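You operate a simulated robot arm through the tools that you are given. There is no shell and no other tool. Be economical: measure what you need, move in short steps, check, and stop when the job is done.

Carry out the task below with a simulated robot arm. There is one attempt and no reset: what you move stays moved.

Task
Stow the green weight in the table drawer, then tamp both proud tile blocks.
Fine: shut the drawer; red float, put back; both end flush; leave the third alone.

The check looks at the end state, three seconds after you hand in, the way a careful person would. Anything else that was tipped, shoved, dropped, spilled or broken makes it a failure.

Robot
A 7-joint arm with a two-finger parallel gripper, fixed in place. Base frame: the origin is at the foot of the arm, x ahead of it, y to its left, z up. Lengths are in cm, angles in rad, forces in N, time in s.
With the tool pointing down near the work surface it reaches from about 44 to 90 cm from the base axis. Its first joint turns from -2.007 to 2.007 rad. Payload 3.91 kg.
Tool frame: the origin (TCP) lies between the finger pads and is the grasp point; the fingertips stand 3 cm ahead of it; z points along the fingers, y is the line along which they close. Largest opening 11 cm; finger width 2, thickness 1; the body of the gripper, 4.8 by 11.2 cm, starts 5.5 cm behind the TCP.
Orientation is told as [roll, pitch, yaw] about the base's x, y, z axes, in that order, counted from this pose: with the fingers straight down and closing along the base's y, the tool's x points along the base's -x, its y along +y and its z along -z.

Tools
- The arm moves only by the tool drive_tool. Its argument "deltas" is a list of rows, each a list of 3 entries, a list of its own where there are three numbers: the turn, a rotation vector about the tool's x, y, z in units of 5 degrees (1.0 is 5 degrees), then the shift along the tool's x, y, z in units of 40 mm (1.0 is 40 mm), then the gripper command, from -1 (shut) to 1 (fully open), values between in proportion. In form: [[[rx, ry, rz], [tx, ty, tz], fingers], ...]. A call has 1 to 8 rows; each row shifts and turns the commanded pose from where the row before left it, along the tool's axes as they then stand. A call with a number of a shift or a turn outside -1 to 1 is refused whole. Each row takes 0.2 s and may step no farther than 5 cm and 0.15 rad from the row before; otherwise, or with a gripper value out of range, the whole call is refused. Where a pose cannot be reached the arm comes as near as it can. A force on the tool above 50 N (or 10 N above the force at the start of the call, whichever is more), or a blocked arm, ends the call early, and 0.2 s more pass. The fingers move at their own pace (about 15.3 cm/s each) and stop on an object; they squeeze with about 28 N. The grip force told is the motor's: it shows also when the fingers shut on nothing. Time passes only in rows, and 0.2 s behind the last, so rows that do not move let the fingers close. It gives the time, the measured TCP pose, the force on the tool (base axes), the opening and the grip force at its end, in the units of the frame above (readings bear some noise), and new pictures: "show" is both (left out), scene, wrist or none.
- Cameras (640 x 400 px; columns grow to the right, rows downward): "scene" is fixed at [40.1, 65.11, 159.16]; the picture's right is [-0.90, -0.44, 0.00], its down [-0.33, 0.68, -0.66] and it looks along [0.29, -0.59, -0.75] (base axes); focal length 366 px, centre (320, 200). "wrist" rides on the gripper at [7.2, 1.7, -10.3] in the tool frame; the picture's right is [-0.23, 0.97, 0.00], its down [-0.76, -0.18, -0.62] and it looks along [-0.61, -0.14, 0.78] (tool axes); focal length 222 px, centre (320, 200). There is no depth. A picture from a camera that has moved, and an enlarged one, comes with that camera's place and axes in the base frame and with its lens.
- raise_lower(by): slides the trunk up (or, below 0, down) by that many cm; the arm rides with it, the base frame stays. It gives what a move gives, with no picture.
- inspect(camera, box): a new picture of the part [left, top, right, bottom] of that camera's present view, enlarged. It takes no simulated time.
- finish_job(): hands the job in; it is judged then, once.

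Go step by step. Nothing tells you positions but the pictures and the camera data: compare them with the known pose of the tool, close in by small moves and look again before you grip or let go. The budget is 120 turns and 200 pictures, counting those below and the enlarged ones. Unless the task says otherwise, let go and move clear before handing in, and close with one line.

The tools are called after "Emit:" as name(argument=value, ...) on one line, values as JSON. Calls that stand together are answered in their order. drive_tool: Moves the arm, as the interface text tells. Its arguments: {"type":"object","properties":{"deltas":{"type":"array","items":{"type":"array"}},"show":{"type":"string","enum":["both","scene","wrist","none"]}},"required":["deltas"]} The other tools are called the same way: raise_lower (by) slides the trunk up or down; inspect (camera, box) takes an enlarged picture of a part of a camera's view; finish_job () hands the job in.

At the start:

```text
time: 0.0
tcp_pos: [55.22, 6.86, 119.43]
tool_rot: [-0.002, -0.002, -0.002]
ft_force: [0.4, -0.4, -0.3]
grip_width: 10.98
gripper_force: 0.0
trunk travel left (down, up): [-87.5, 11.5]
```

scene: 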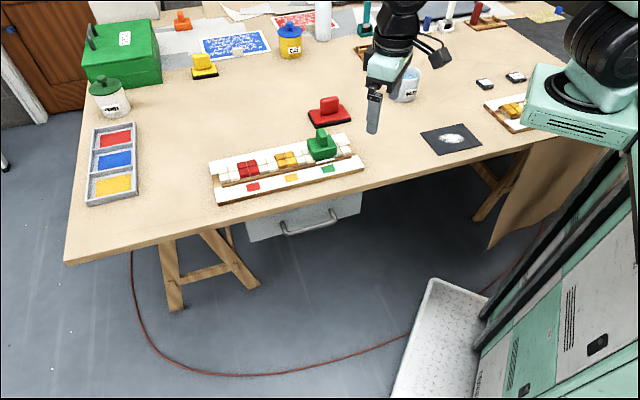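
wrist: 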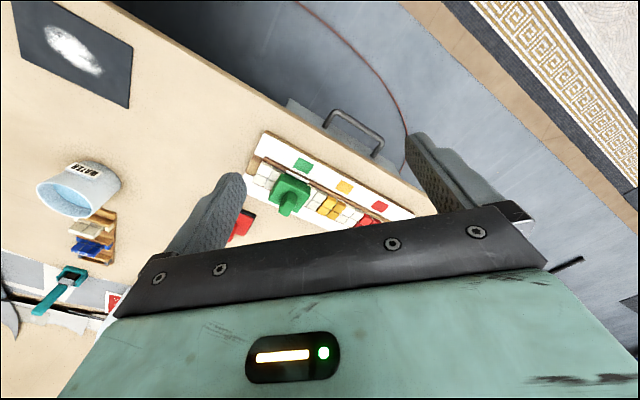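

I see a tile board with red, amber and green tile groups, a green weight sitting on its green end, a red float beside it, and a drawer under the table's edge. I'll look closer first.

Emit:
inspect(camera="scene", box=[190, 80, 390, 250])

Emit:
inspect(camera="wrist", box=[220, 80, 440, 250])

Emit:
inspect(camera="scene", box=[60, 0, 380, 120])

```text
2.35 times, centred on (290, 165) of scene
camera zoom: at [40.1, 65.11, 159.16], right [-0.9, -0.44, 0.0], down [-0.33, 0.68, -0.66], along [0.29, -0.59, -0.75], focal length 862 px, centre (391, 282)
```

zoom: 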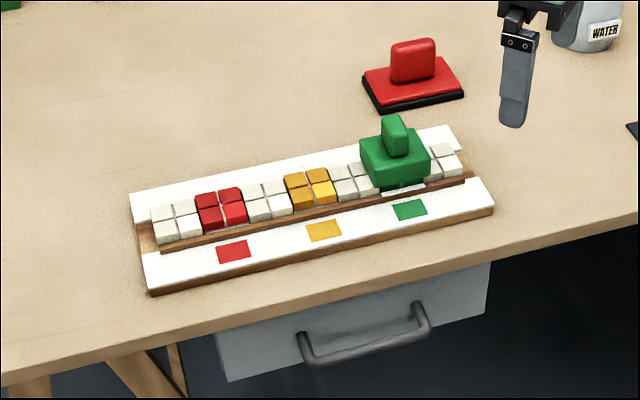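

```text
2.35 times, centred on (330, 165) of wrist
camera zoom: at [47.89, 8.57, 129.78], right [0.23, 0.97, 0.0], down [0.76, -0.18, 0.62], along [0.61, -0.14, -0.78], focal length 523 px, centre (296, 282)
```

zoom: 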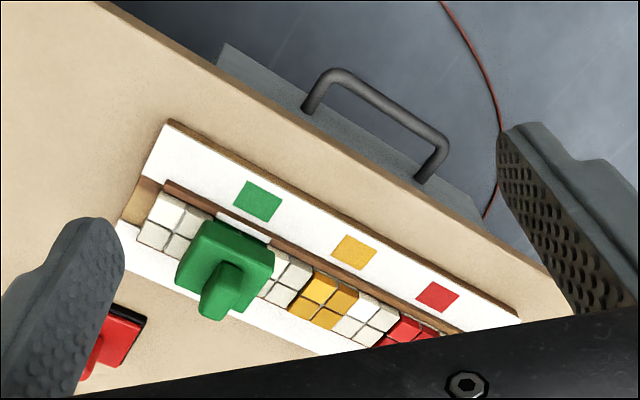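

```text
2.00 times, centred on (220, 60) of scene
camera zoom: at [40.1, 65.11, 159.16], right [-0.9, -0.44, 0.0], down [-0.33, 0.68, -0.66], along [0.29, -0.59, -0.75], focal length 733 px, centre (520, 480)
```

zoom: 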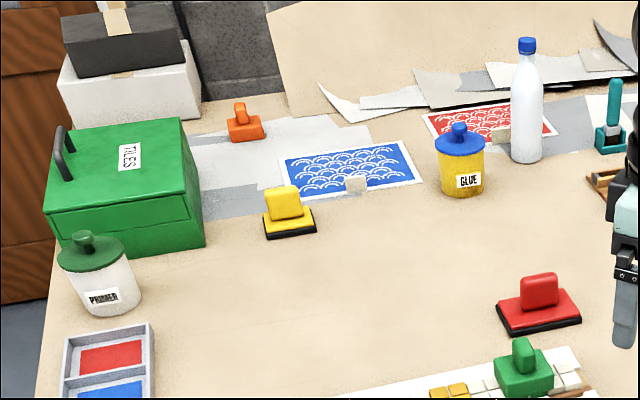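

The table edge runs at about 45° in the base frame, and the drawer opens towards (-0.7, 0.7). I'll zoom in more on the tiles and the handle to see which blocks stand proud.

Emit:
inspect(camera="scene", box=[210, 125, 300, 185])

Emit:
inspect(camera="scene", box=[290, 115, 370, 170])

Emit:
inspect(camera="wrist", box=[280, 90, 400, 180])

```text
6.67 times, centred on (255, 155) of scene
camera zoom: at [40.1, 65.11, 159.16], right [-0.9, -0.44, 0.0], down [-0.33, 0.68, -0.66], along [0.29, -0.59, -0.75], focal length 2442 px, centre (753, 500)
```

zoom: 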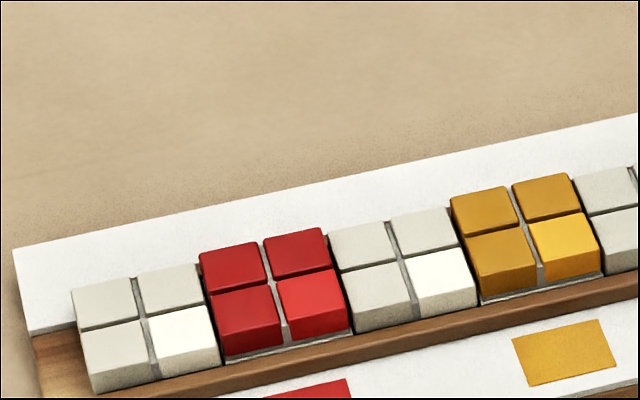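

```text
7.27 times, centred on (330, 142) of scene
camera zoom: at [40.1, 65.11, 159.16], right [-0.9, -0.44, 0.0], down [-0.33, 0.68, -0.66], along [0.29, -0.59, -0.75], focal length 2665 px, centre (247, 618)
```

zoom: 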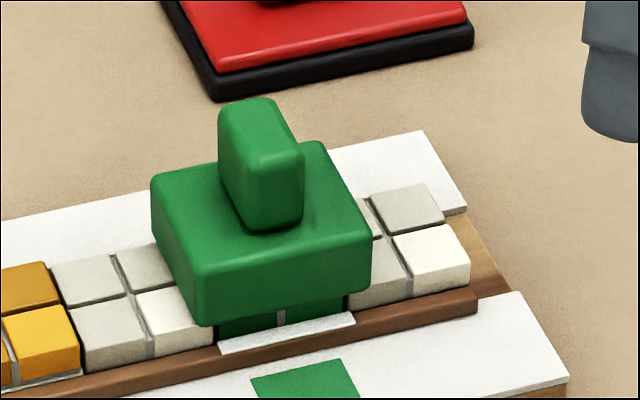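

```text
4.44 times, centred on (340, 135) of wrist
camera zoom: at [47.89, 8.57, 129.78], right [0.23, 0.97, 0.0], down [0.76, -0.18, 0.62], along [0.61, -0.14, -0.78], focal length 987 px, centre (231, 489)
```

zoom: 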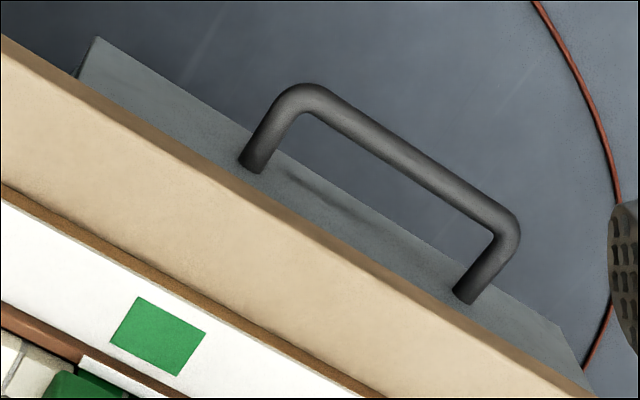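

Red and amber stand proud on visible mortar. Green is under the weight and is the third block. The handle bar's centre is at about (68.4, 13.3, 79.5) and it runs along 45°. I'll turn the gripper to face it.

Emit:
drive_tool(deltas=[[[0, 0, -1], [0, 0, 0], 1], [[0, 0, -1], [0, 0, 0], 1], [[0, 0, -1], [0, 0, 0], 1], [[0, 0, -1], [0, 0, 0], 1], [[0, 0, -1], [0, 0, 0], 1], [[0, 0, -1], [0, 0, 0], 1], [[0, 0, -1], [0, 0, 0], 1], [[0, 0, -1], [0, 0, 0], 1]], show="none")

Emit:
drive_tool(deltas=[[[0, 0, -1], [0, 0.3, 0], 1], [[1, 0, 0], [0, 0.3, 0], 1], [[1, 0, 0], [0, 0.3, 0], 1], [[1, 0, 0], [0, 0.3, 0], 1], [[1, 0, 0], [0, 0.3, 0], 1], [[1, 0, 0], [0, 0.3, 0], 1], [[1, 0, 0], [0, 0.3, 0], 1], [[1, 0, 0], [0, 0.3, 0], 1]])

```text
time: 1.8
tcp_pos: [55.1, 7.0, 119.41]
tool_rot: [-0.001, -0.001, 0.7]
ft_force: [0.3, 0.0, 0.0]
grip_width: 10.99
gripper_force: 0.1
trunk travel left (down, up): [-87.5, 11.5]
```

```text
time: 3.6
tcp_pos: [48.87, 13.49, 117.31]
tool_rot: [-0.615, -0.001, 0.785]
ft_force: [0.1, -0.2, 0.1]
grip_width: 10.99
gripper_force: 0.1
trunk travel left (down, up): [-87.5, 11.5]
camera wrist: at [38.45, 13.44, 124.81], right [-0.4, 0.72, -0.56], down [0.39, 0.69, 0.61], along [0.83, 0.03, -0.56], focal length 222 px, centre (320, 200)
```

scene: 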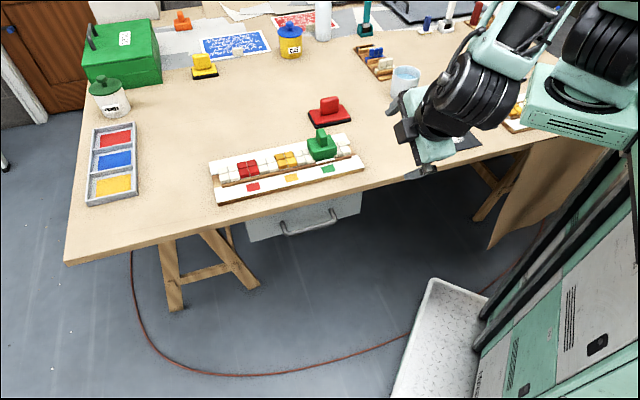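
wrist: 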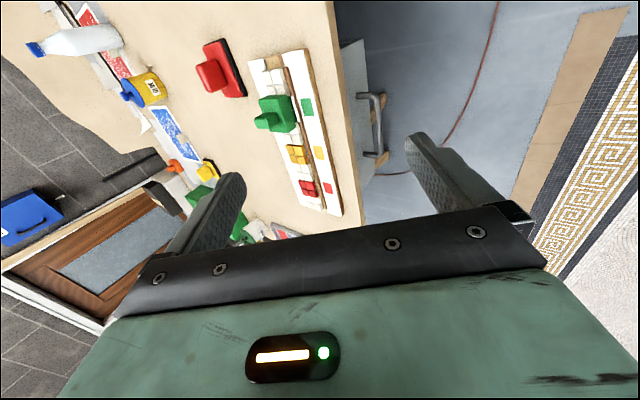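

The view now shows the drawer front and handle. I'll finish the tilt to 60°, then come down in front of the handle.

Emit:
drive_tool(deltas=[[[1, 0, 0], [0, 0, 0], 1], [[1, 0, 0], [0, 0, 0], 1], [[1, 0, 0], [0, 0, 0], 1], [[1, 0, 0], [0, 0, 0], 1], [[1, 0, 0], [0, 0, 0], 1]], show="none")

Emit:
drive_tool(deltas=[[[0, 0, 0], [-0.425, 0.806, 0.59], 1], [[0, 0, 0], [-0.425, 0.806, 0.59], 1], [[0, 0, 0], [-0.425, 0.806, 0.59], 1], [[0, 0, 0], [-0.425, 0.806, 0.59], 1], [[0, 0, 0], [-0.425, 0.806, 0.59], 1], [[0, 0, 0], [-0.425, 0.806, 0.59], 1], [[0, 0, 0], [-0.425, 0.806, 0.59], 1]])

```text
time: 4.8
tcp_pos: [48.62, 13.5, 117.39]
tool_rot: [-1.05, 0.0, 0.787]
ft_force: [0.7, 0.5, -0.5]
grip_width: 11.0
gripper_force: 0.0
trunk travel left (down, up): [-87.5, 11.5]
```

```text
time: 6.4
tcp_pos: [58.98, 20.19, 89.47]
tool_rot: [-1.048, -0.002, 0.785]
ft_force: [0.9, -0.2, -0.6]
grip_width: 11.0
gripper_force: 0.0
trunk travel left (down, up): [-87.5, 11.5]
camera wrist: at [46.93, 21.92, 93.14], right [-0.18, 0.5, -0.84], down [0.22, 0.86, 0.46], along [0.96, -0.1, -0.27], focal length 222 px, centre (320, 200)
```

scene: 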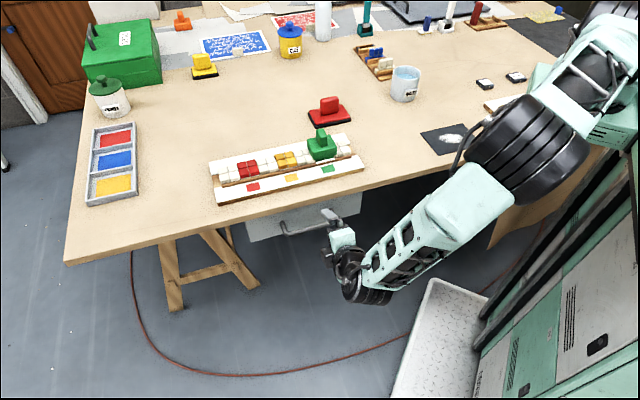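
wrist: 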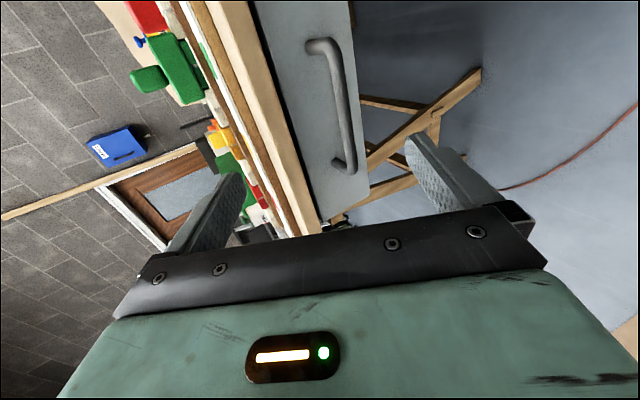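

The bar's centre is at about (68.1, 12.3, 79.4). I'll flatten the tilt to 75°, narrow the fingers and line up in front of the bar.

Emit:
drive_tool(deltas=[[[1, 0, 0], [0, 0, 0], -0.2], [[1, 0, 0], [0, 0, 0], -0.2], [[1, 0, 0], [0, 0, 0], -0.2], [[0, 0, 0], [-0.1, 0.82, 0.66], -0.2], [[0, 0, 0], [-0.1, 0.82, 0.66], -0.2]])

```text
time: 7.6
tcp_pos: [62.44, 17.87, 81.87]
tool_rot: [-1.31, -0.001, 0.785]
ft_force: [-0.8, -0.1, 0.6]
grip_width: 4.4
gripper_force: 0.0
trunk travel left (down, up): [-87.5, 11.5]
camera wrist: at [49.95, 19.95, 82.81], right [-0.02, 0.34, -0.94], down [0.15, 0.93, 0.33], along [0.99, -0.13, -0.06], focal length 222 px, centre (320, 200)
```

scene: 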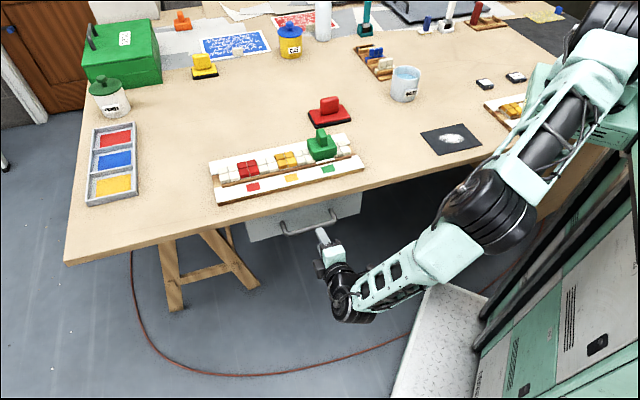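
wrist: 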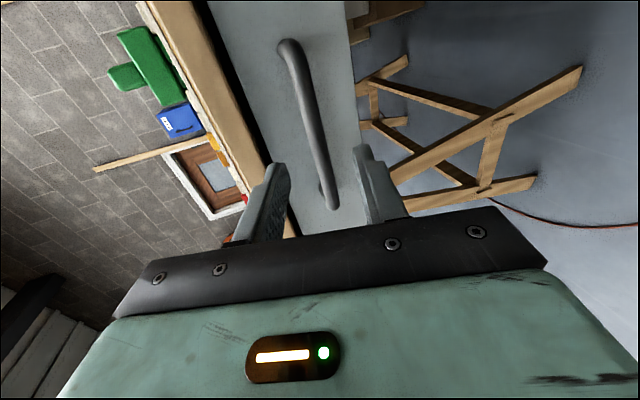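

The bar runs between the fingers on the approach line. I'll advance 6 cm and look.

Emit:
drive_tool(deltas=[[[0, 0, 0], [0, 0, 0.75], -0.2], [[0, 0, 0], [0, 0, 0.75], -0.2]], show="wrist")

Emit:
inspect(camera="scene", box=[260, 180, 380, 260])

```text
time: 8.2
tcp_pos: [66.29, 13.8, 80.22]
tool_rot: [-1.31, 0.001, 0.786]
ft_force: [-0.4, -0.3, 0.3]
grip_width: 4.4
gripper_force: 0.0
trunk travel left (down, up): [-87.5, 11.5]
camera wrist: at [53.85, 15.94, 81.28], right [-0.02, 0.34, -0.94], down [0.15, 0.93, 0.33], along [0.99, -0.13, -0.06], focal length 222 px, centre (320, 200)
```

wrist: 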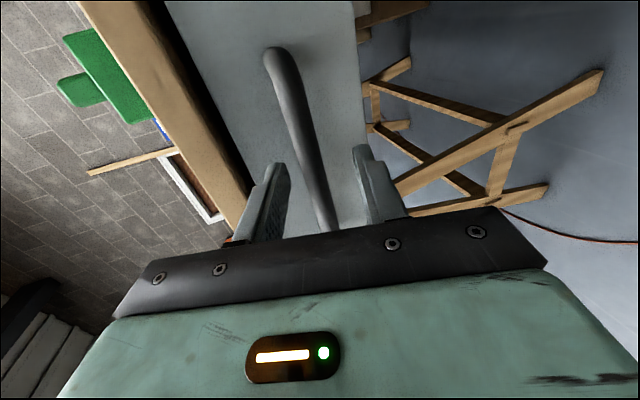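

```text
5.00 times, centred on (320, 220) of scene
camera zoom: at [40.1, 65.11, 159.16], right [-0.9, -0.44, 0.0], down [-0.33, 0.68, -0.66], along [0.29, -0.59, -0.75], focal length 1832 px, centre (320, 100)
```

zoom: 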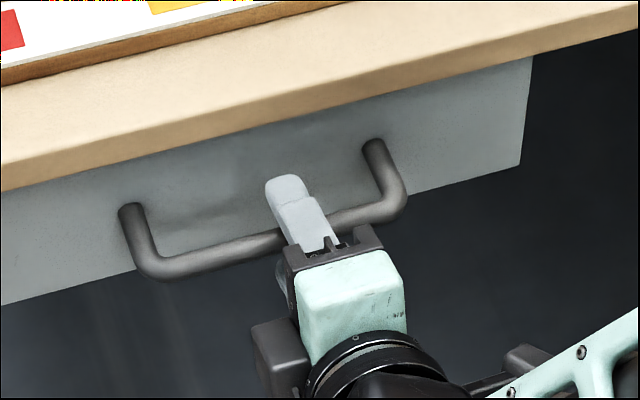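

The upper finger reaches past the bar. I'll close on it.

Emit:
drive_tool(deltas=[[[0, 0, 0], [0, 0, 0], -1], [[0, 0, 0], [0, 0, 0], -1]], show="wrist")

```text
time: 8.8
tcp_pos: [66.46, 13.68, 80.59]
tool_rot: [-1.317, 0.001, 0.784]
ft_force: [1.1, -2.4, 26.5]
grip_width: 1.39
gripper_force: 45.2
trunk travel left (down, up): [-87.5, 11.5]
camera wrist: at [53.91, 15.91, 81.5], right [-0.01, 0.34, -0.94], down [0.14, 0.93, 0.33], along [0.99, -0.13, -0.06], focal length 222 px, centre (320, 200)
```

wrist: 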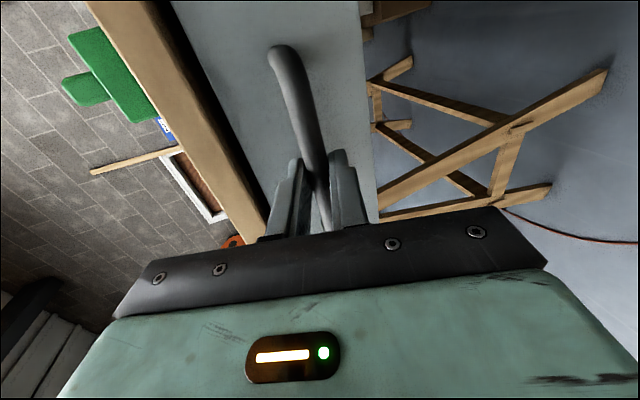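

I'm holding the bar at 1.4 cm opening. I'll ease up slightly to relieve the load and pull straight out.

Emit:
drive_tool(deltas=[[[0, 0, 0], [0, -0.09, -0.02], -1], [[0, 0, 0], [0, 0.13, -0.483], -1], [[0, 0, 0], [0, 0.13, -0.483], -1], [[0, 0, 0], [0, 0.13, -0.483], -1]])

```text
time: 9.8
tcp_pos: [61.99, 18.08, 80.61]
tool_rot: [-1.311, 0.0, 0.785]
ft_force: [-5.8, -4.6, 10.0]
grip_width: 1.39
gripper_force: 45.0
trunk travel left (down, up): [-87.5, 11.5]
camera wrist: at [49.59, 20.24, 81.59], right [-0.02, 0.34, -0.94], down [0.15, 0.93, 0.33], along [0.99, -0.13, -0.07], focal length 222 px, centre (320, 200)
```

scene: 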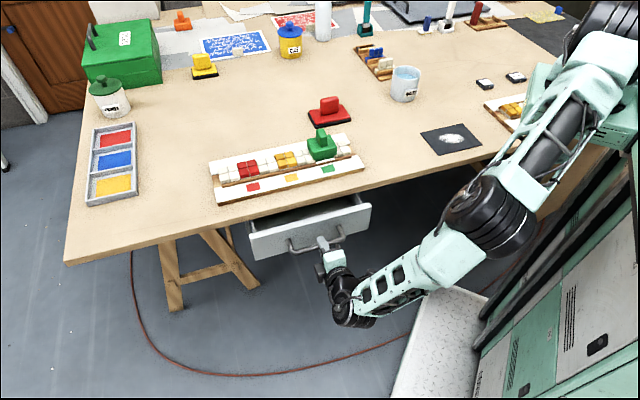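
wrist: 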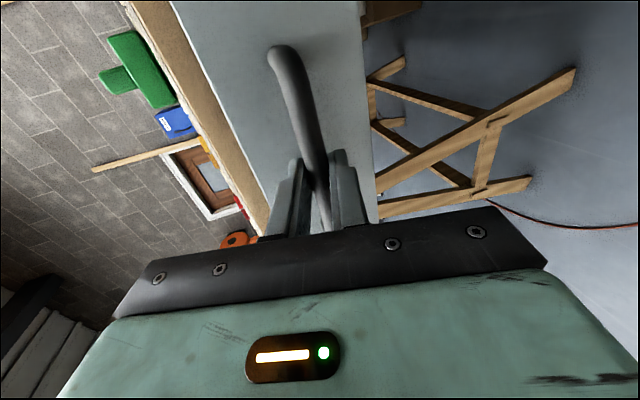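

The drawer is sliding out. I'll pull about 12 cm more.

Emit:
drive_tool(deltas=[[[0, 0, 0], [0, 0.13, -0.483], -1], [[0, 0, 0], [0, 0.13, -0.483], -1], [[0, 0, 0], [0, 0.13, -0.483], -1], [[0, 0, 0], [0, 0.13, -0.483], -1], [[0, 0, 0], [0, 0.13, -0.483], -1], [[0, 0, 0], [0, 0.13, -0.483], -1]])

Emit:
inspect(camera="scene", box=[220, 160, 420, 290])

```text
time: 11.2
tcp_pos: [53.51, 26.62, 80.59]
tool_rot: [-1.308, -0.001, 0.786]
ft_force: [9.8, 10.3, 1.4]
grip_width: 1.38
gripper_force: 44.9
trunk travel left (down, up): [-87.5, 11.5]
camera wrist: at [41.04, 28.72, 81.6], right [-0.02, 0.34, -0.94], down [0.14, 0.93, 0.33], along [0.99, -0.13, -0.07], focal length 222 px, centre (320, 200)
```

scene: 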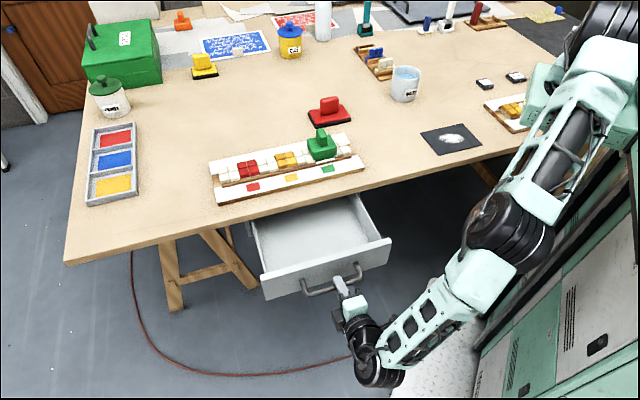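
wrist: 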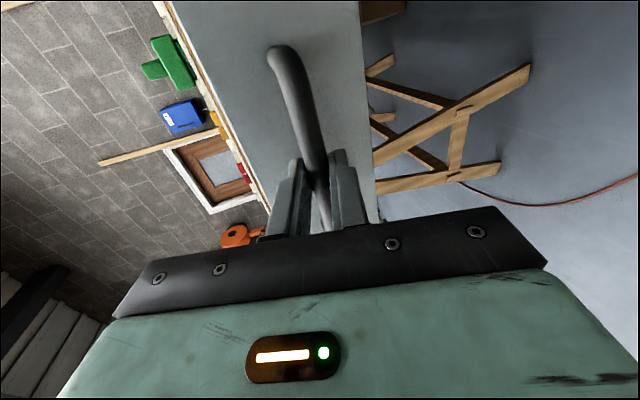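

```text
3.08 times, centred on (320, 225) of scene
camera zoom: at [40.1, 65.11, 159.16], right [-0.9, -0.44, 0.0], down [-0.33, 0.68, -0.66], along [0.29, -0.59, -0.75], focal length 1127 px, centre (320, 123)
```

zoom: 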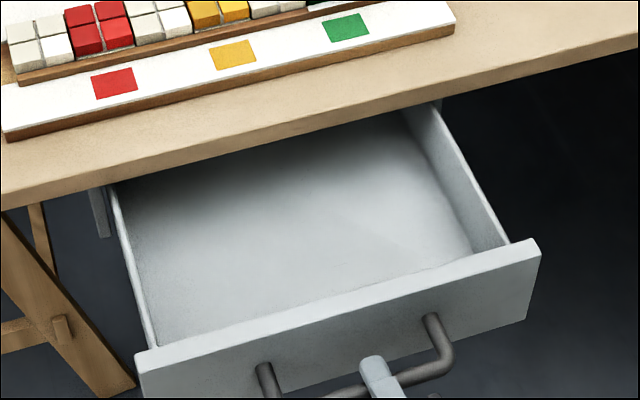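

The drawer is open about 18 cm with an empty, clear interior. I'll release, back off and turn upright.

Emit:
drive_tool(deltas=[[[0, 0, 0], [0, 0, 0], -0.2], [[0, 0, 0], [0, 0, 0], -0.2], [[0, 0, 0], [0, 0, -0.6], -0.2], [[0, 0, 0], [0, 0, -1], -0.2], [[0, 0, 0], [0, 0, -1], -0.2]], show="scene")

Emit:
drive_tool(deltas=[[[-1, 0, 0], [0, -0.9, 0], -0.2], [[-1, 0, 0], [0, -0.9, 0], -0.2], [[-1, 0, 0], [0, -0.9, 0], -0.2], [[-1, 0, 0], [0, -0.9, 0], -0.2], [[-1, 0, 0], [0, -0.9, 0], -0.2], [[-1, 0, 0], [0, -0.9, 0], -0.2], [[-1, 0, 0], [0, -0.9, 0], -0.2], [[-1, 0, 0], [0, -0.9, 0], -0.2]], show="none")

Emit:
drive_tool(deltas=[[[-1, 0, 0], [0, -0.3, 0], -0.2], [[-1, 0, 0], [0, -0.3, 0], -0.2], [[-1, 0, 0], [0, -0.3, 0], -0.2], [[-1, 0, 0], [0, -0.3, 0], -0.2], [[-1, 0, 0], [0, -0.3, 0], -0.2], [[-1, 0, 0], [0, -0.3, 0], -0.2], [[-1, 0, 0], [0, -0.3, 0], -0.2]])

```text
time: 12.4
tcp_pos: [46.44, 33.73, 84.78]
tool_rot: [-1.297, -0.014, 0.785]
ft_force: [-0.1, -0.3, 0.6]
grip_width: 4.38
gripper_force: 0.0
out of reach, approached as far as the arm can: row 5
trunk travel left (down, up): [-87.5, 11.5]
```

scene: 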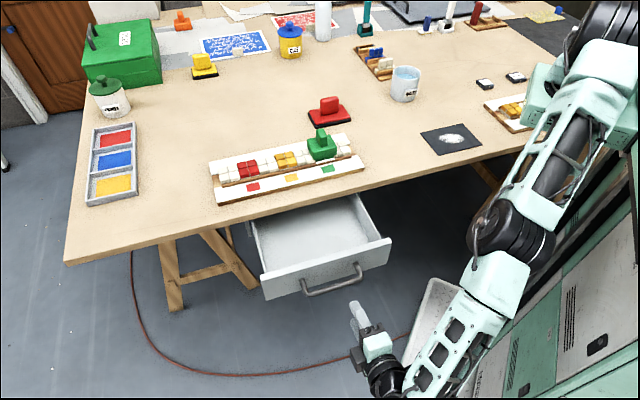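

```text
time: 14.2
tcp_pos: [57.11, 22.74, 107.71]
tool_rot: [-0.61, 0.001, 0.787]
ft_force: [-0.7, 0.0, 0.8]
grip_width: 4.4
gripper_force: 0.0
trunk travel left (down, up): [-87.5, 11.5]
```

```text
time: 15.8
tcp_pos: [62.38, 16.95, 110.43]
tool_rot: [0.001, 0.0, 0.785]
ft_force: [-0.4, 0.6, 0.2]
grip_width: 4.4
gripper_force: 0.1
trunk travel left (down, up): [-87.5, 11.5]
camera wrist: at [56.15, 12.87, 120.81], right [-0.53, 0.85, 0.0], down [0.66, 0.41, 0.62], along [0.53, 0.33, -0.78], focal length 222 px, centre (320, 200)
```

scene: 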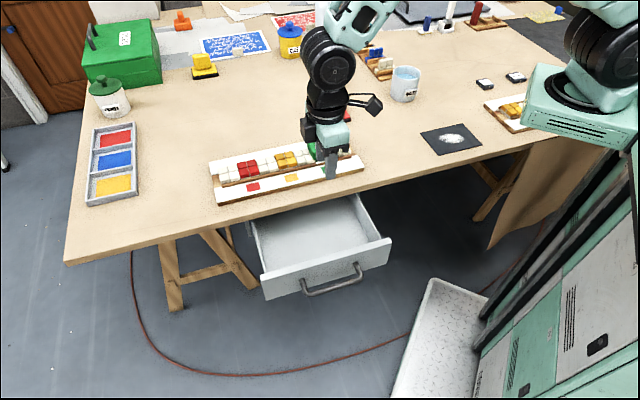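
wrist: 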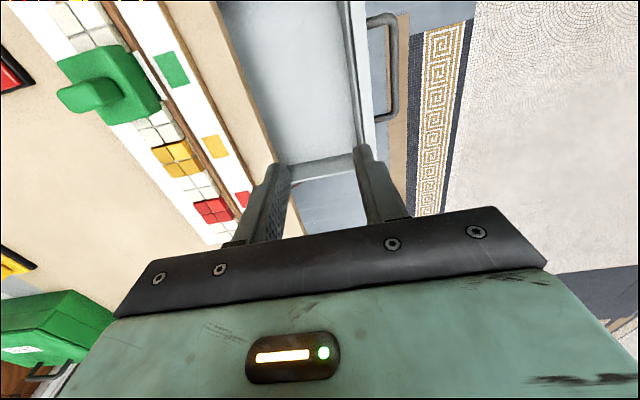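

Now I'll yaw by -90° so that the fingers close along the table edge, across the weight's thin handle.

Emit:
drive_tool(deltas=[[[0, 0, 1], [0, 0, -0.15], 0], [[0, 0, 1], [0, 0, -0.15], 0], [[0, 0, 1], [0, 0, -0.15], 0], [[0, 0, 1], [0, 0, -0.15], 0], [[0, 0, 1], [0, 0, -0.15], 0], [[0, 0, 1], [0, 0, -0.15], 0], [[0, 0, 1], [0, 0, 0], 0], [[0, 0, 1], [0, 0, 0], 0]], show="none")

Emit:
drive_tool(deltas=[[[0, 0, 1], [0, 0, 0], 0], [[0, 0, 1], [0, 0, 0], 0], [[0, 0, 1], [0, 0, 0], 0], [[0, 0, 1], [0, 0, 0], 0], [[0, 0, 1], [0, 0, 0], 0], [[0, 0, 1], [0, 0, 0], 0], [[0, 0, 1], [0, 0, 0], 0], [[0, 0, 1], [0, 0, 0], 0]], show="none")

Emit:
drive_tool(deltas=[[[0, 0, 1], [0, 0, 0], 0], [[0, 0, 1], [0, 0, 0], 0]])

```text
time: 17.6
tcp_pos: [62.42, 16.82, 114.15]
tool_rot: [-0.003, 0.0, 0.087]
ft_force: [-0.5, 0.2, -0.3]
grip_width: 5.46
gripper_force: 0.0
trunk travel left (down, up): [-87.5, 11.5]
```

```text
time: 19.4
tcp_pos: [62.51, 16.68, 114.02]
tool_rot: [-0.001, 0.0, -0.612]
ft_force: [-0.3, -0.6, 0.0]
grip_width: 5.51
gripper_force: 0.1
trunk travel left (down, up): [-87.5, 11.5]
```

```text
time: 20.0
tcp_pos: [62.63, 16.73, 114.15]
tool_rot: [0.001, -0.001, -0.788]
ft_force: [0.3, -0.1, -0.2]
grip_width: 5.49
gripper_force: 0.1
trunk travel left (down, up): [-87.5, 11.5]
camera wrist: at [58.69, 22.95, 124.46], right [0.85, 0.53, 0.0], down [0.41, -0.66, 0.62], along [0.33, -0.53, -0.78], focal length 222 px, centre (320, 200)
```

scene: 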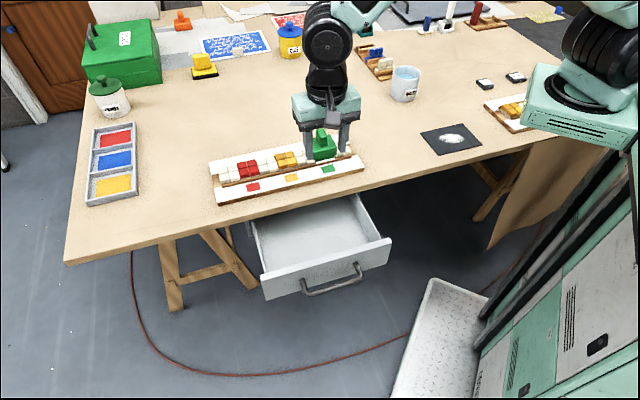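
wrist: 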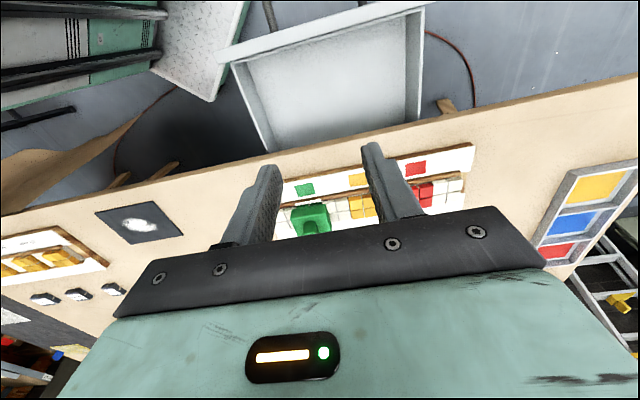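

Emit:
inspect(camera="wrist", box=[270, 170, 430, 250])

```text
4.00 times, centred on (350, 210) of wrist
camera zoom: at [58.69, 22.95, 124.46], right [0.85, 0.53, 0.0], down [0.41, -0.66, 0.62], along [0.33, -0.53, -0.78], focal length 888 px, centre (200, 160)
```

zoom: 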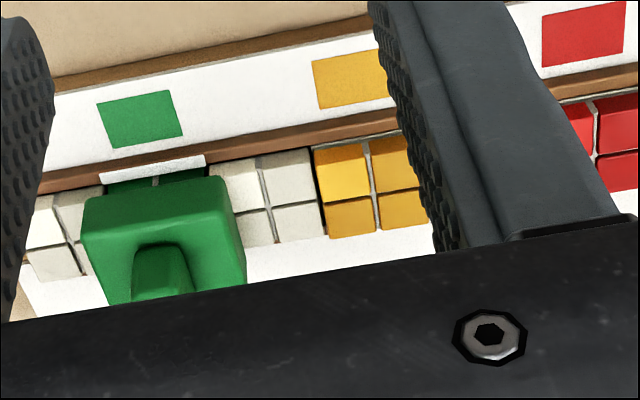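

The weight's handle is at about (73.3, -4). I'll move above it at the same height.

Emit:
drive_tool(deltas=[[[0, 0, 0], [-0.925, -0.295, 0], 0], [[0, 0, 0], [-0.925, -0.295, 0], 0], [[0, 0, 0], [-0.925, -0.295, 0], 0], [[0, 0, 0], [-0.925, -0.295, 0], 0], [[0, 0, 0], [-0.925, -0.295, 0], 0], [[0, 0, 0], [-0.925, -0.295, 0], 0]])

Emit:
inspect(camera="wrist", box=[240, 60, 400, 160])

```text
time: 21.4
tcp_pos: [73.04, -3.96, 113.87]
tool_rot: [-0.001, -0.002, -0.786]
ft_force: [-0.2, 0.7, -0.1]
grip_width: 5.5
gripper_force: 0.2
trunk travel left (down, up): [-87.5, 11.5]
camera wrist: at [69.17, 2.26, 124.27], right [0.85, 0.53, 0.0], down [0.41, -0.66, 0.62], along [0.33, -0.53, -0.78], focal length 222 px, centre (320, 200)
```

scene: 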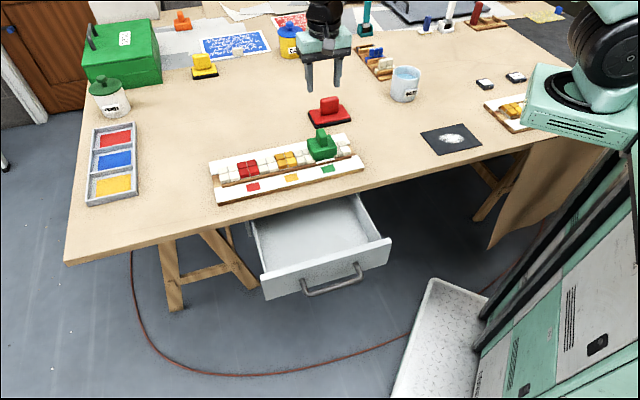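
wrist: 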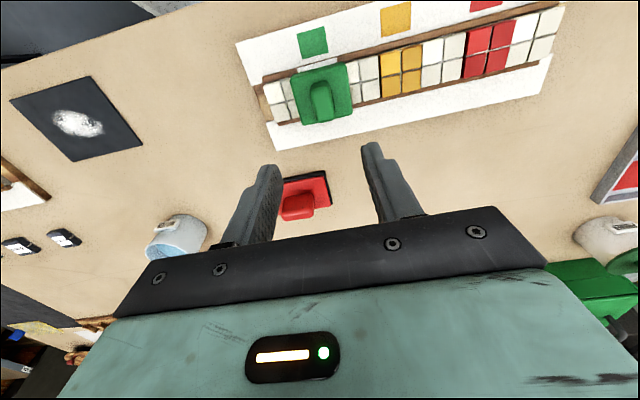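

```text
4.00 times, centred on (320, 110) of wrist
camera zoom: at [69.17, 2.26, 124.27], right [0.85, 0.53, 0.0], down [0.41, -0.66, 0.62], along [0.33, -0.53, -0.78], focal length 888 px, centre (320, 560)
```

zoom: 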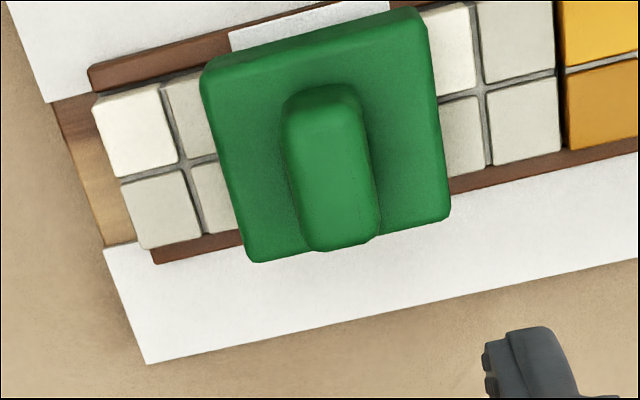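

The weight is clear: its handle top is at about (73.6, -4.0, 97.8), 2.2 cm thick along the edge direction. I'll go down to just above it.

Emit:
drive_tool(deltas=[[[0, 0, 0], [-0.09, 0.09, 0.9], 0], [[0, 0, 0], [0, 0, 0.9], 0], [[0, 0, 0], [0, 0, 0.9], 0], [[0, 0, 0], [0, 0, 0.7], 0]])

Emit:
inspect(camera="scene", box=[270, 80, 370, 180])

```text
time: 22.4
tcp_pos: [74.02, -4.07, 100.32]
tool_rot: [0.0, -0.002, -0.786]
ft_force: [0.1, 0.4, -0.2]
grip_width: 5.52
gripper_force: 0.1
trunk travel left (down, up): [-87.5, 11.5]
camera wrist: at [70.1, 2.11, 110.67], right [0.85, 0.53, 0.0], down [0.41, -0.66, 0.63], along [0.33, -0.53, -0.78], focal length 222 px, centre (320, 200)
```

scene: 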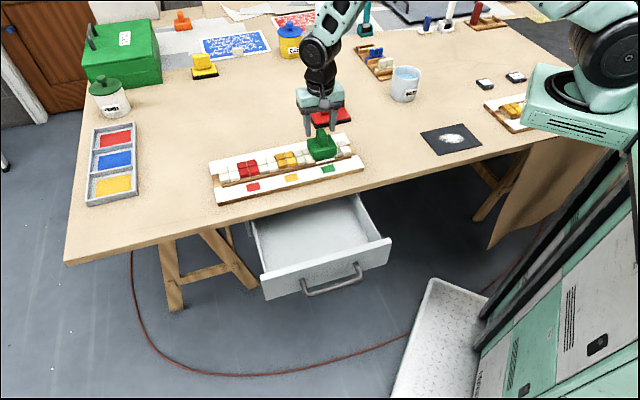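
wrist: 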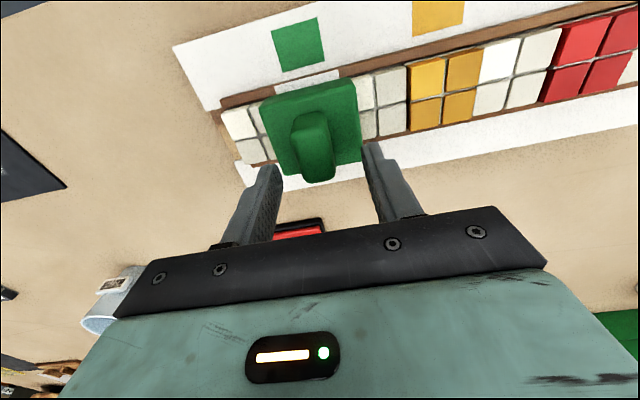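

```text
4.00 times, centred on (320, 130) of scene
camera zoom: at [40.1, 65.11, 159.16], right [-0.9, -0.44, 0.0], down [-0.33, 0.68, -0.66], along [0.29, -0.59, -0.75], focal length 1466 px, centre (320, 480)
```

zoom: 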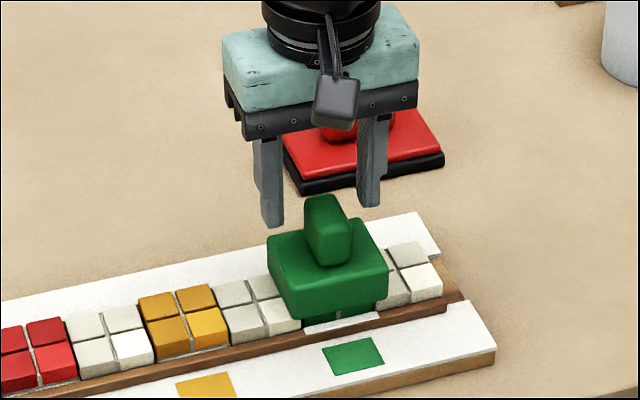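

Emit:
inspect(camera="wrist", box=[260, 70, 380, 190])

```text
3.33 times, centred on (320, 130) of wrist
camera zoom: at [70.1, 2.11, 110.67], right [0.85, 0.53, 0.0], down [0.41, -0.66, 0.63], along [0.33, -0.53, -0.78], focal length 740 px, centre (320, 433)
```

zoom: 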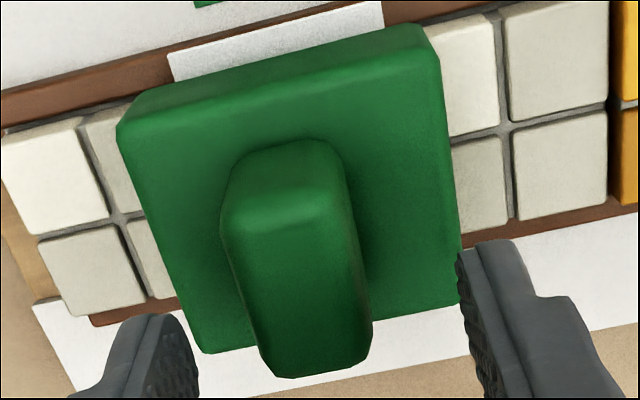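

Small correction, then the tips go down to just above the weight's body.

Emit:
drive_tool(deltas=[[[0, 0, 0], [0.14, -0.07, 0.3], 0], [[0, 0, 0], [0, 0, 0.3], 0], [[0, 0, 0], [0, 0, 0], 0]], show="none")

Emit:
inspect(camera="wrist", box=[220, 70, 420, 240])

Emit:
inspect(camera="scene", box=[280, 90, 360, 170])

```text
time: 23.2
tcp_pos: [73.4, -3.69, 98.02]
tool_rot: [-0.001, -0.001, -0.787]
ft_force: [0.7, -0.4, -0.1]
grip_width: 5.5
gripper_force: 0.1
trunk travel left (down, up): [-87.5, 11.5]
```

```text
2.35 times, centred on (320, 155) of wrist
camera zoom: at [69.33, 2.5, 108.31], right [0.85, 0.53, 0.0], down [0.41, -0.66, 0.62], along [0.33, -0.53, -0.78], focal length 523 px, centre (320, 306)
```

zoom: 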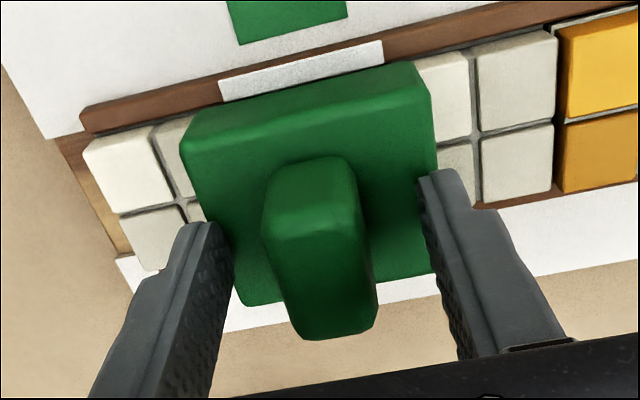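

```text
5.00 times, centred on (320, 130) of scene
camera zoom: at [40.1, 65.11, 159.16], right [-0.9, -0.44, 0.0], down [-0.33, 0.68, -0.66], along [0.29, -0.59, -0.75], focal length 1832 px, centre (320, 550)
```

zoom: 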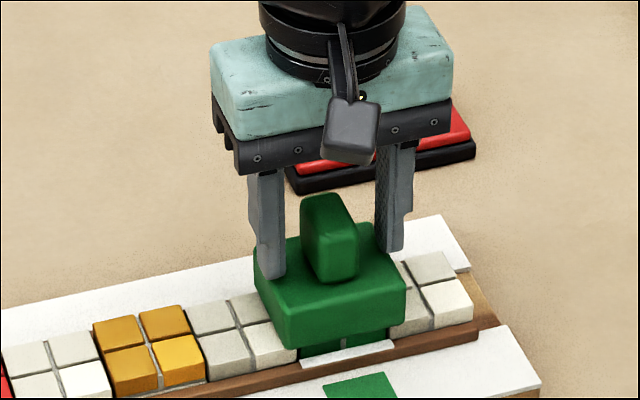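

The fingers straddle the handle. I'll close and check.

Emit:
drive_tool(deltas=[[[0, 0, 0], [0, 0, 0], -1], [[0, 0, 0], [0, 0, 0], -1]], show="wrist")

```text
time: 23.8
tcp_pos: [73.16, -3.78, 98.16]
tool_rot: [0.0, -0.001, -0.785]
ft_force: [1.6, 1.2, -0.7]
grip_width: 2.39
gripper_force: 28.0
trunk travel left (down, up): [-87.5, 11.5]
camera wrist: at [69.35, 2.52, 108.33], right [0.85, 0.53, 0.0], down [0.41, -0.66, 0.62], along [0.33, -0.53, -0.78], focal length 222 px, centre (320, 200)
```

wrist: 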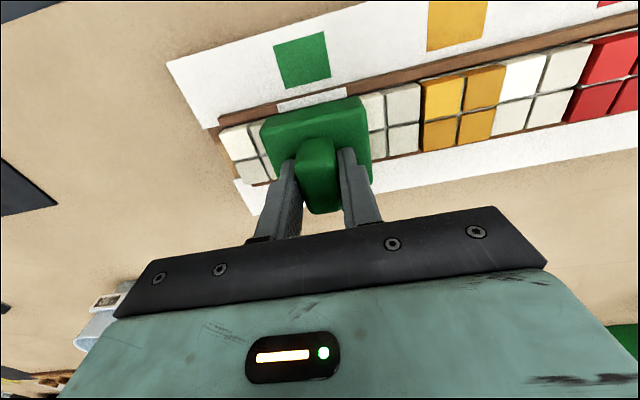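

Gripped at 2.4 cm. I'll lift gently and look at the weight and the green block.

Emit:
drive_tool(deltas=[[[0, 0, 0], [0, 0, -0.1], -1], [[0, 0, 0], [0, 0, -0.3], -1], [[0, 0, 0], [0, 0, -0.6], -1], [[0, 0, 0], [0, 0, -0.9], -1], [[0, 0, 0], [0, 0, -0.9], -1]])

Emit:
inspect(camera="scene", box=[200, 100, 370, 200])

Emit:
inspect(camera="wrist", box=[220, 70, 460, 240])

```text
time: 25.0
tcp_pos: [72.79, -3.82, 109.15]
tool_rot: [0.0, -0.002, -0.786]
ft_force: [0.6, 0.1, -6.5]
grip_width: 2.39
gripper_force: 27.9
trunk travel left (down, up): [-87.5, 11.5]
camera wrist: at [69.0, 2.54, 119.48], right [0.85, 0.53, 0.0], down [0.41, -0.66, 0.62], along [0.33, -0.53, -0.78], focal length 222 px, centre (320, 200)
```

scene: 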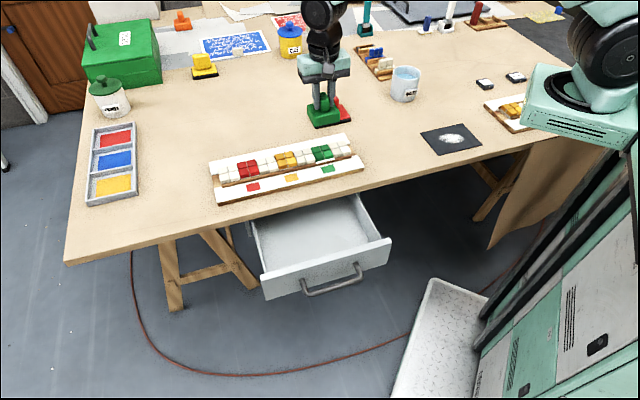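
wrist: 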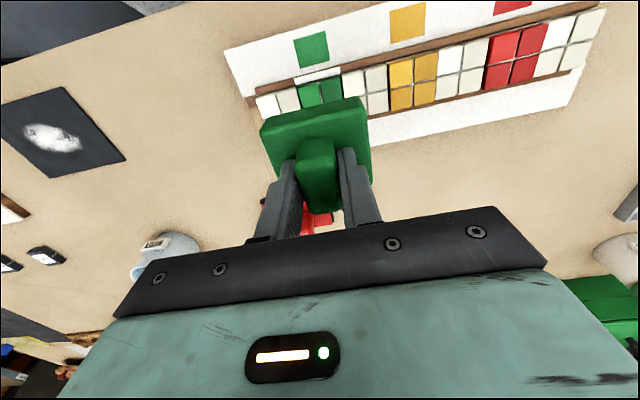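

```text
3.76 times, centred on (285, 150) of scene
camera zoom: at [40.1, 65.11, 159.16], right [-0.9, -0.44, 0.0], down [-0.33, 0.68, -0.66], along [0.29, -0.59, -0.75], focal length 1379 px, centre (452, 388)
```

zoom: 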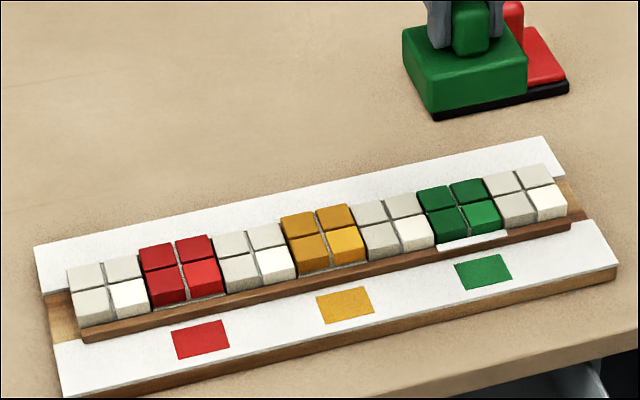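

```text
2.35 times, centred on (340, 155) of wrist
camera zoom: at [69.0, 2.54, 119.48], right [0.85, 0.53, 0.0], down [0.41, -0.66, 0.62], along [0.33, -0.53, -0.78], focal length 523 px, centre (273, 306)
```

zoom: 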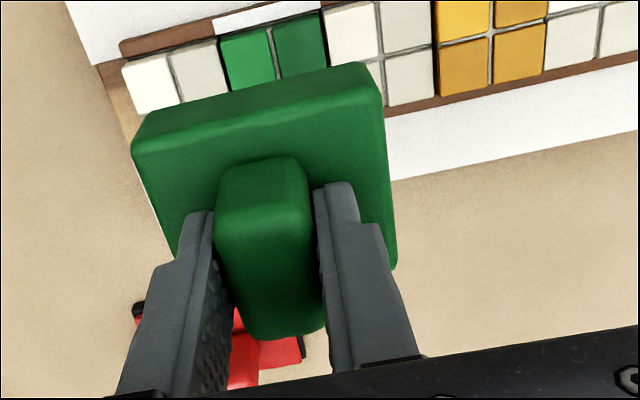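

The weight is held (about 0.65 kg) and green sits in place. I'll carry the weight over the middle of the open drawer.

Emit:
drive_tool(deltas=[[[0, 0, 0], [0.885, 0.342, 0], -1], [[0, 0, 0], [0.885, 0.342, 0], -1], [[0, 0, 0], [0.885, 0.342, 0], -1], [[0, 0, 0], [0.885, 0.342, 0], -1], [[0, 0, 0], [0.885, 0.342, 0], -1], [[0, 0, 0], [0.885, 0.342, 0], -1], [[0, 0, 0], [0, 0, 0.9], -1], [[0, 0, 0], [0, 0, 0.9], -1]])

```text
time: 26.8
tcp_pos: [63.87, 16.98, 102.28]
tool_rot: [0.001, -0.002, -0.785]
ft_force: [0.2, 0.3, -5.2]
grip_width: 2.41
gripper_force: 27.7
trunk travel left (down, up): [-87.5, 11.5]
camera wrist: at [59.95, 23.21, 112.59], right [0.85, 0.53, 0.0], down [0.41, -0.66, 0.62], along [0.33, -0.53, -0.78], focal length 222 px, centre (320, 200)
```

scene: 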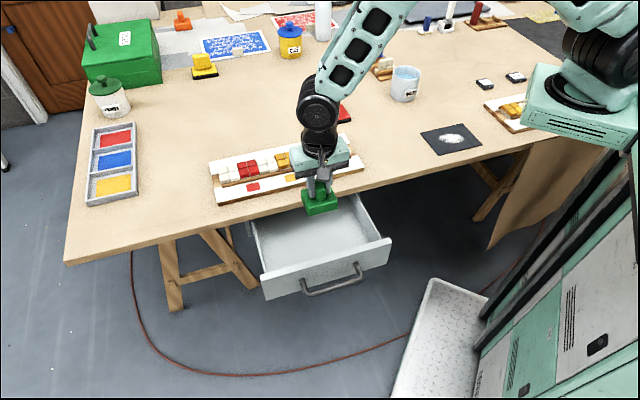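
wrist: 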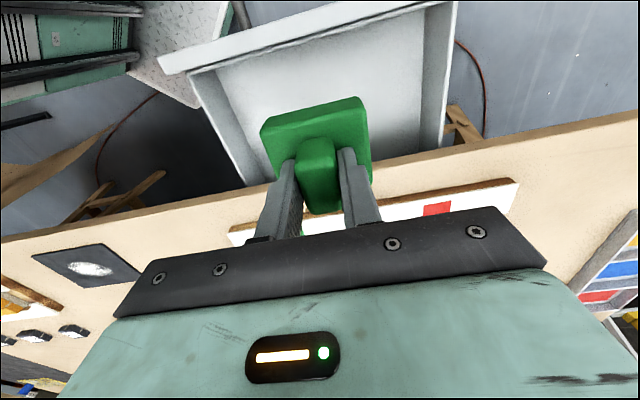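

It's over the drawer. I'll shift about 0.8 cm inward and lower it.

Emit:
drive_tool(deltas=[[[0, 0, 0], [-0.2, 0, 0.5], -1], [[0, 0, 0], [0, 0, 0.8], -1], [[0, 0, 0], [0, 0, 0.8], -1], [[0, 0, 0], [0, 0, 0.8], -1]])

Emit:
inspect(camera="scene", box=[230, 160, 400, 300])

```text
time: 27.8
tcp_pos: [64.44, 16.34, 90.51]
tool_rot: [-0.001, -0.001, -0.787]
ft_force: [-0.2, -0.1, -6.0]
grip_width: 2.39
gripper_force: 27.8
trunk travel left (down, up): [-87.5, 11.5]
camera wrist: at [60.44, 22.63, 100.89], right [0.85, 0.53, 0.0], down [0.41, -0.66, 0.62], along [0.33, -0.53, -0.78], focal length 222 px, centre (320, 200)
```

scene: 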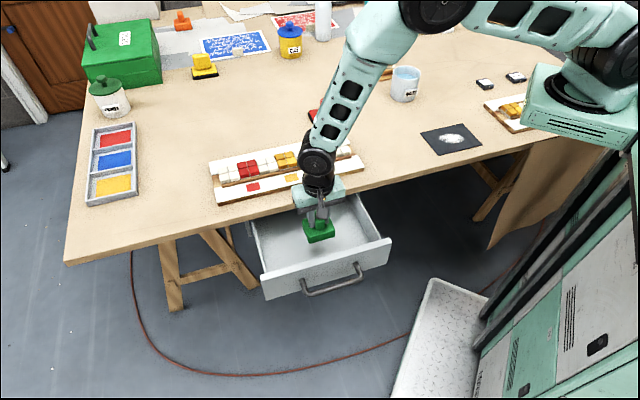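
wrist: 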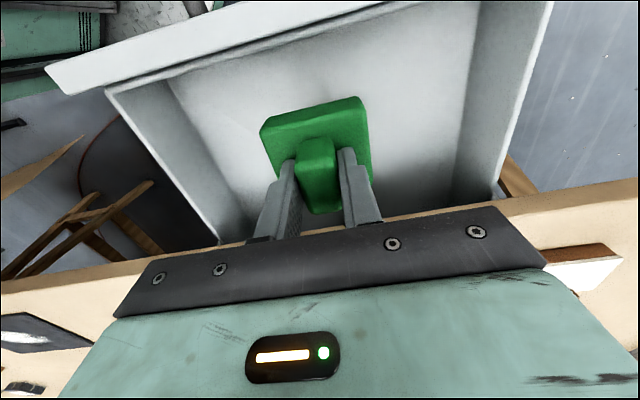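

```text
2.86 times, centred on (315, 230) of scene
camera zoom: at [40.1, 65.11, 159.16], right [-0.9, -0.44, 0.0], down [-0.33, 0.68, -0.66], along [0.29, -0.59, -0.75], focal length 1047 px, centre (334, 114)
```

zoom: 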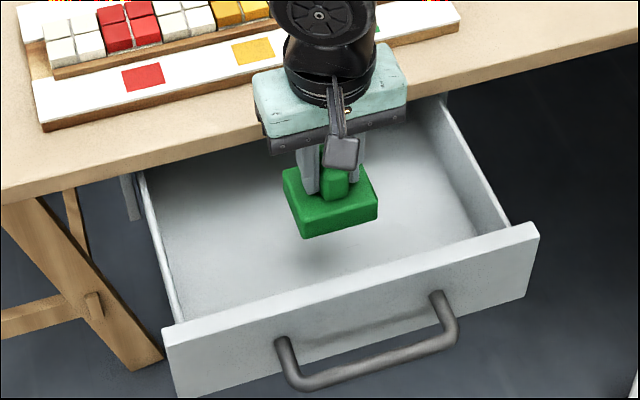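

Still a few cm of air under it. I'll lower in 1 cm steps and watch the force.

Emit:
drive_tool(deltas=[[[0, 0, 0], [0, 0, 0.4], -1], [[0, 0, 0], [0, 0, 0.4], -1], [[0, 0, 0], [0, 0, 0.2], -1]], show="scene")

Emit:
inspect(camera="scene", box=[230, 160, 400, 300])

```text
time: 28.6
tcp_pos: [64.51, 16.54, 86.45]
tool_rot: [0.001, -0.001, -0.785]
ft_force: [-0.6, -0.8, -6.0]
grip_width: 2.39
gripper_force: 28.0
trunk travel left (down, up): [-87.5, 11.5]
```

scene: 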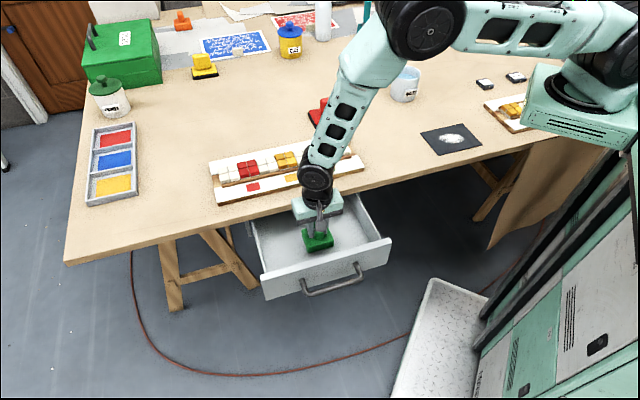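

```text
2.86 times, centred on (315, 230) of scene
camera zoom: at [40.1, 65.11, 159.16], right [-0.9, -0.44, 0.0], down [-0.33, 0.68, -0.66], along [0.29, -0.59, -0.75], focal length 1047 px, centre (334, 114)
```

zoom: 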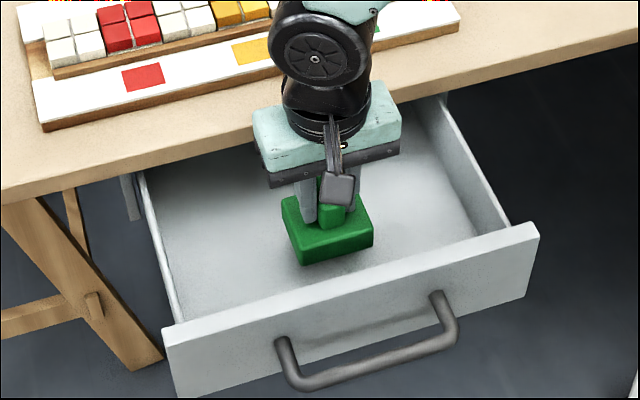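

Emit:
drive_tool(deltas=[[[0, 0, 0], [0, 0, 0.2], -1], [[0, 0, 0], [0, 0, 0.15], -1], [[0, 0, 0], [0, 0, 0.1], -1]], show="none")

Emit:
inspect(camera="scene", box=[270, 180, 360, 270])

```text
time: 29.4
tcp_pos: [64.51, 16.45, 84.71]
tool_rot: [0.0, 0.0, -0.784]
ft_force: [-0.2, -0.3, -5.5]
grip_width: 2.38
gripper_force: 28.1
trunk travel left (down, up): [-87.5, 11.5]
```

```text
4.44 times, centred on (315, 225) of scene
camera zoom: at [40.1, 65.11, 159.16], right [-0.9, -0.44, 0.0], down [-0.33, 0.68, -0.66], along [0.29, -0.59, -0.75], focal length 1628 px, centre (342, 89)
```

zoom: 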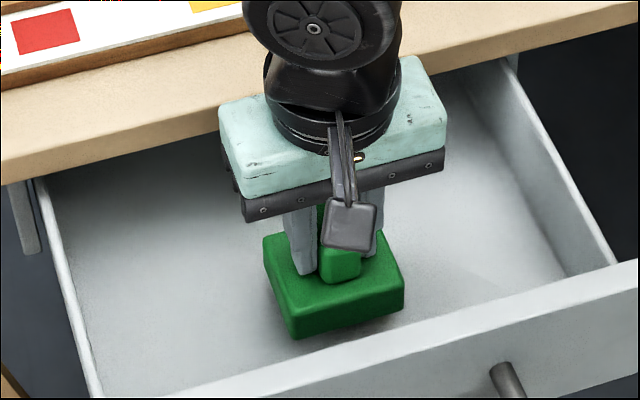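

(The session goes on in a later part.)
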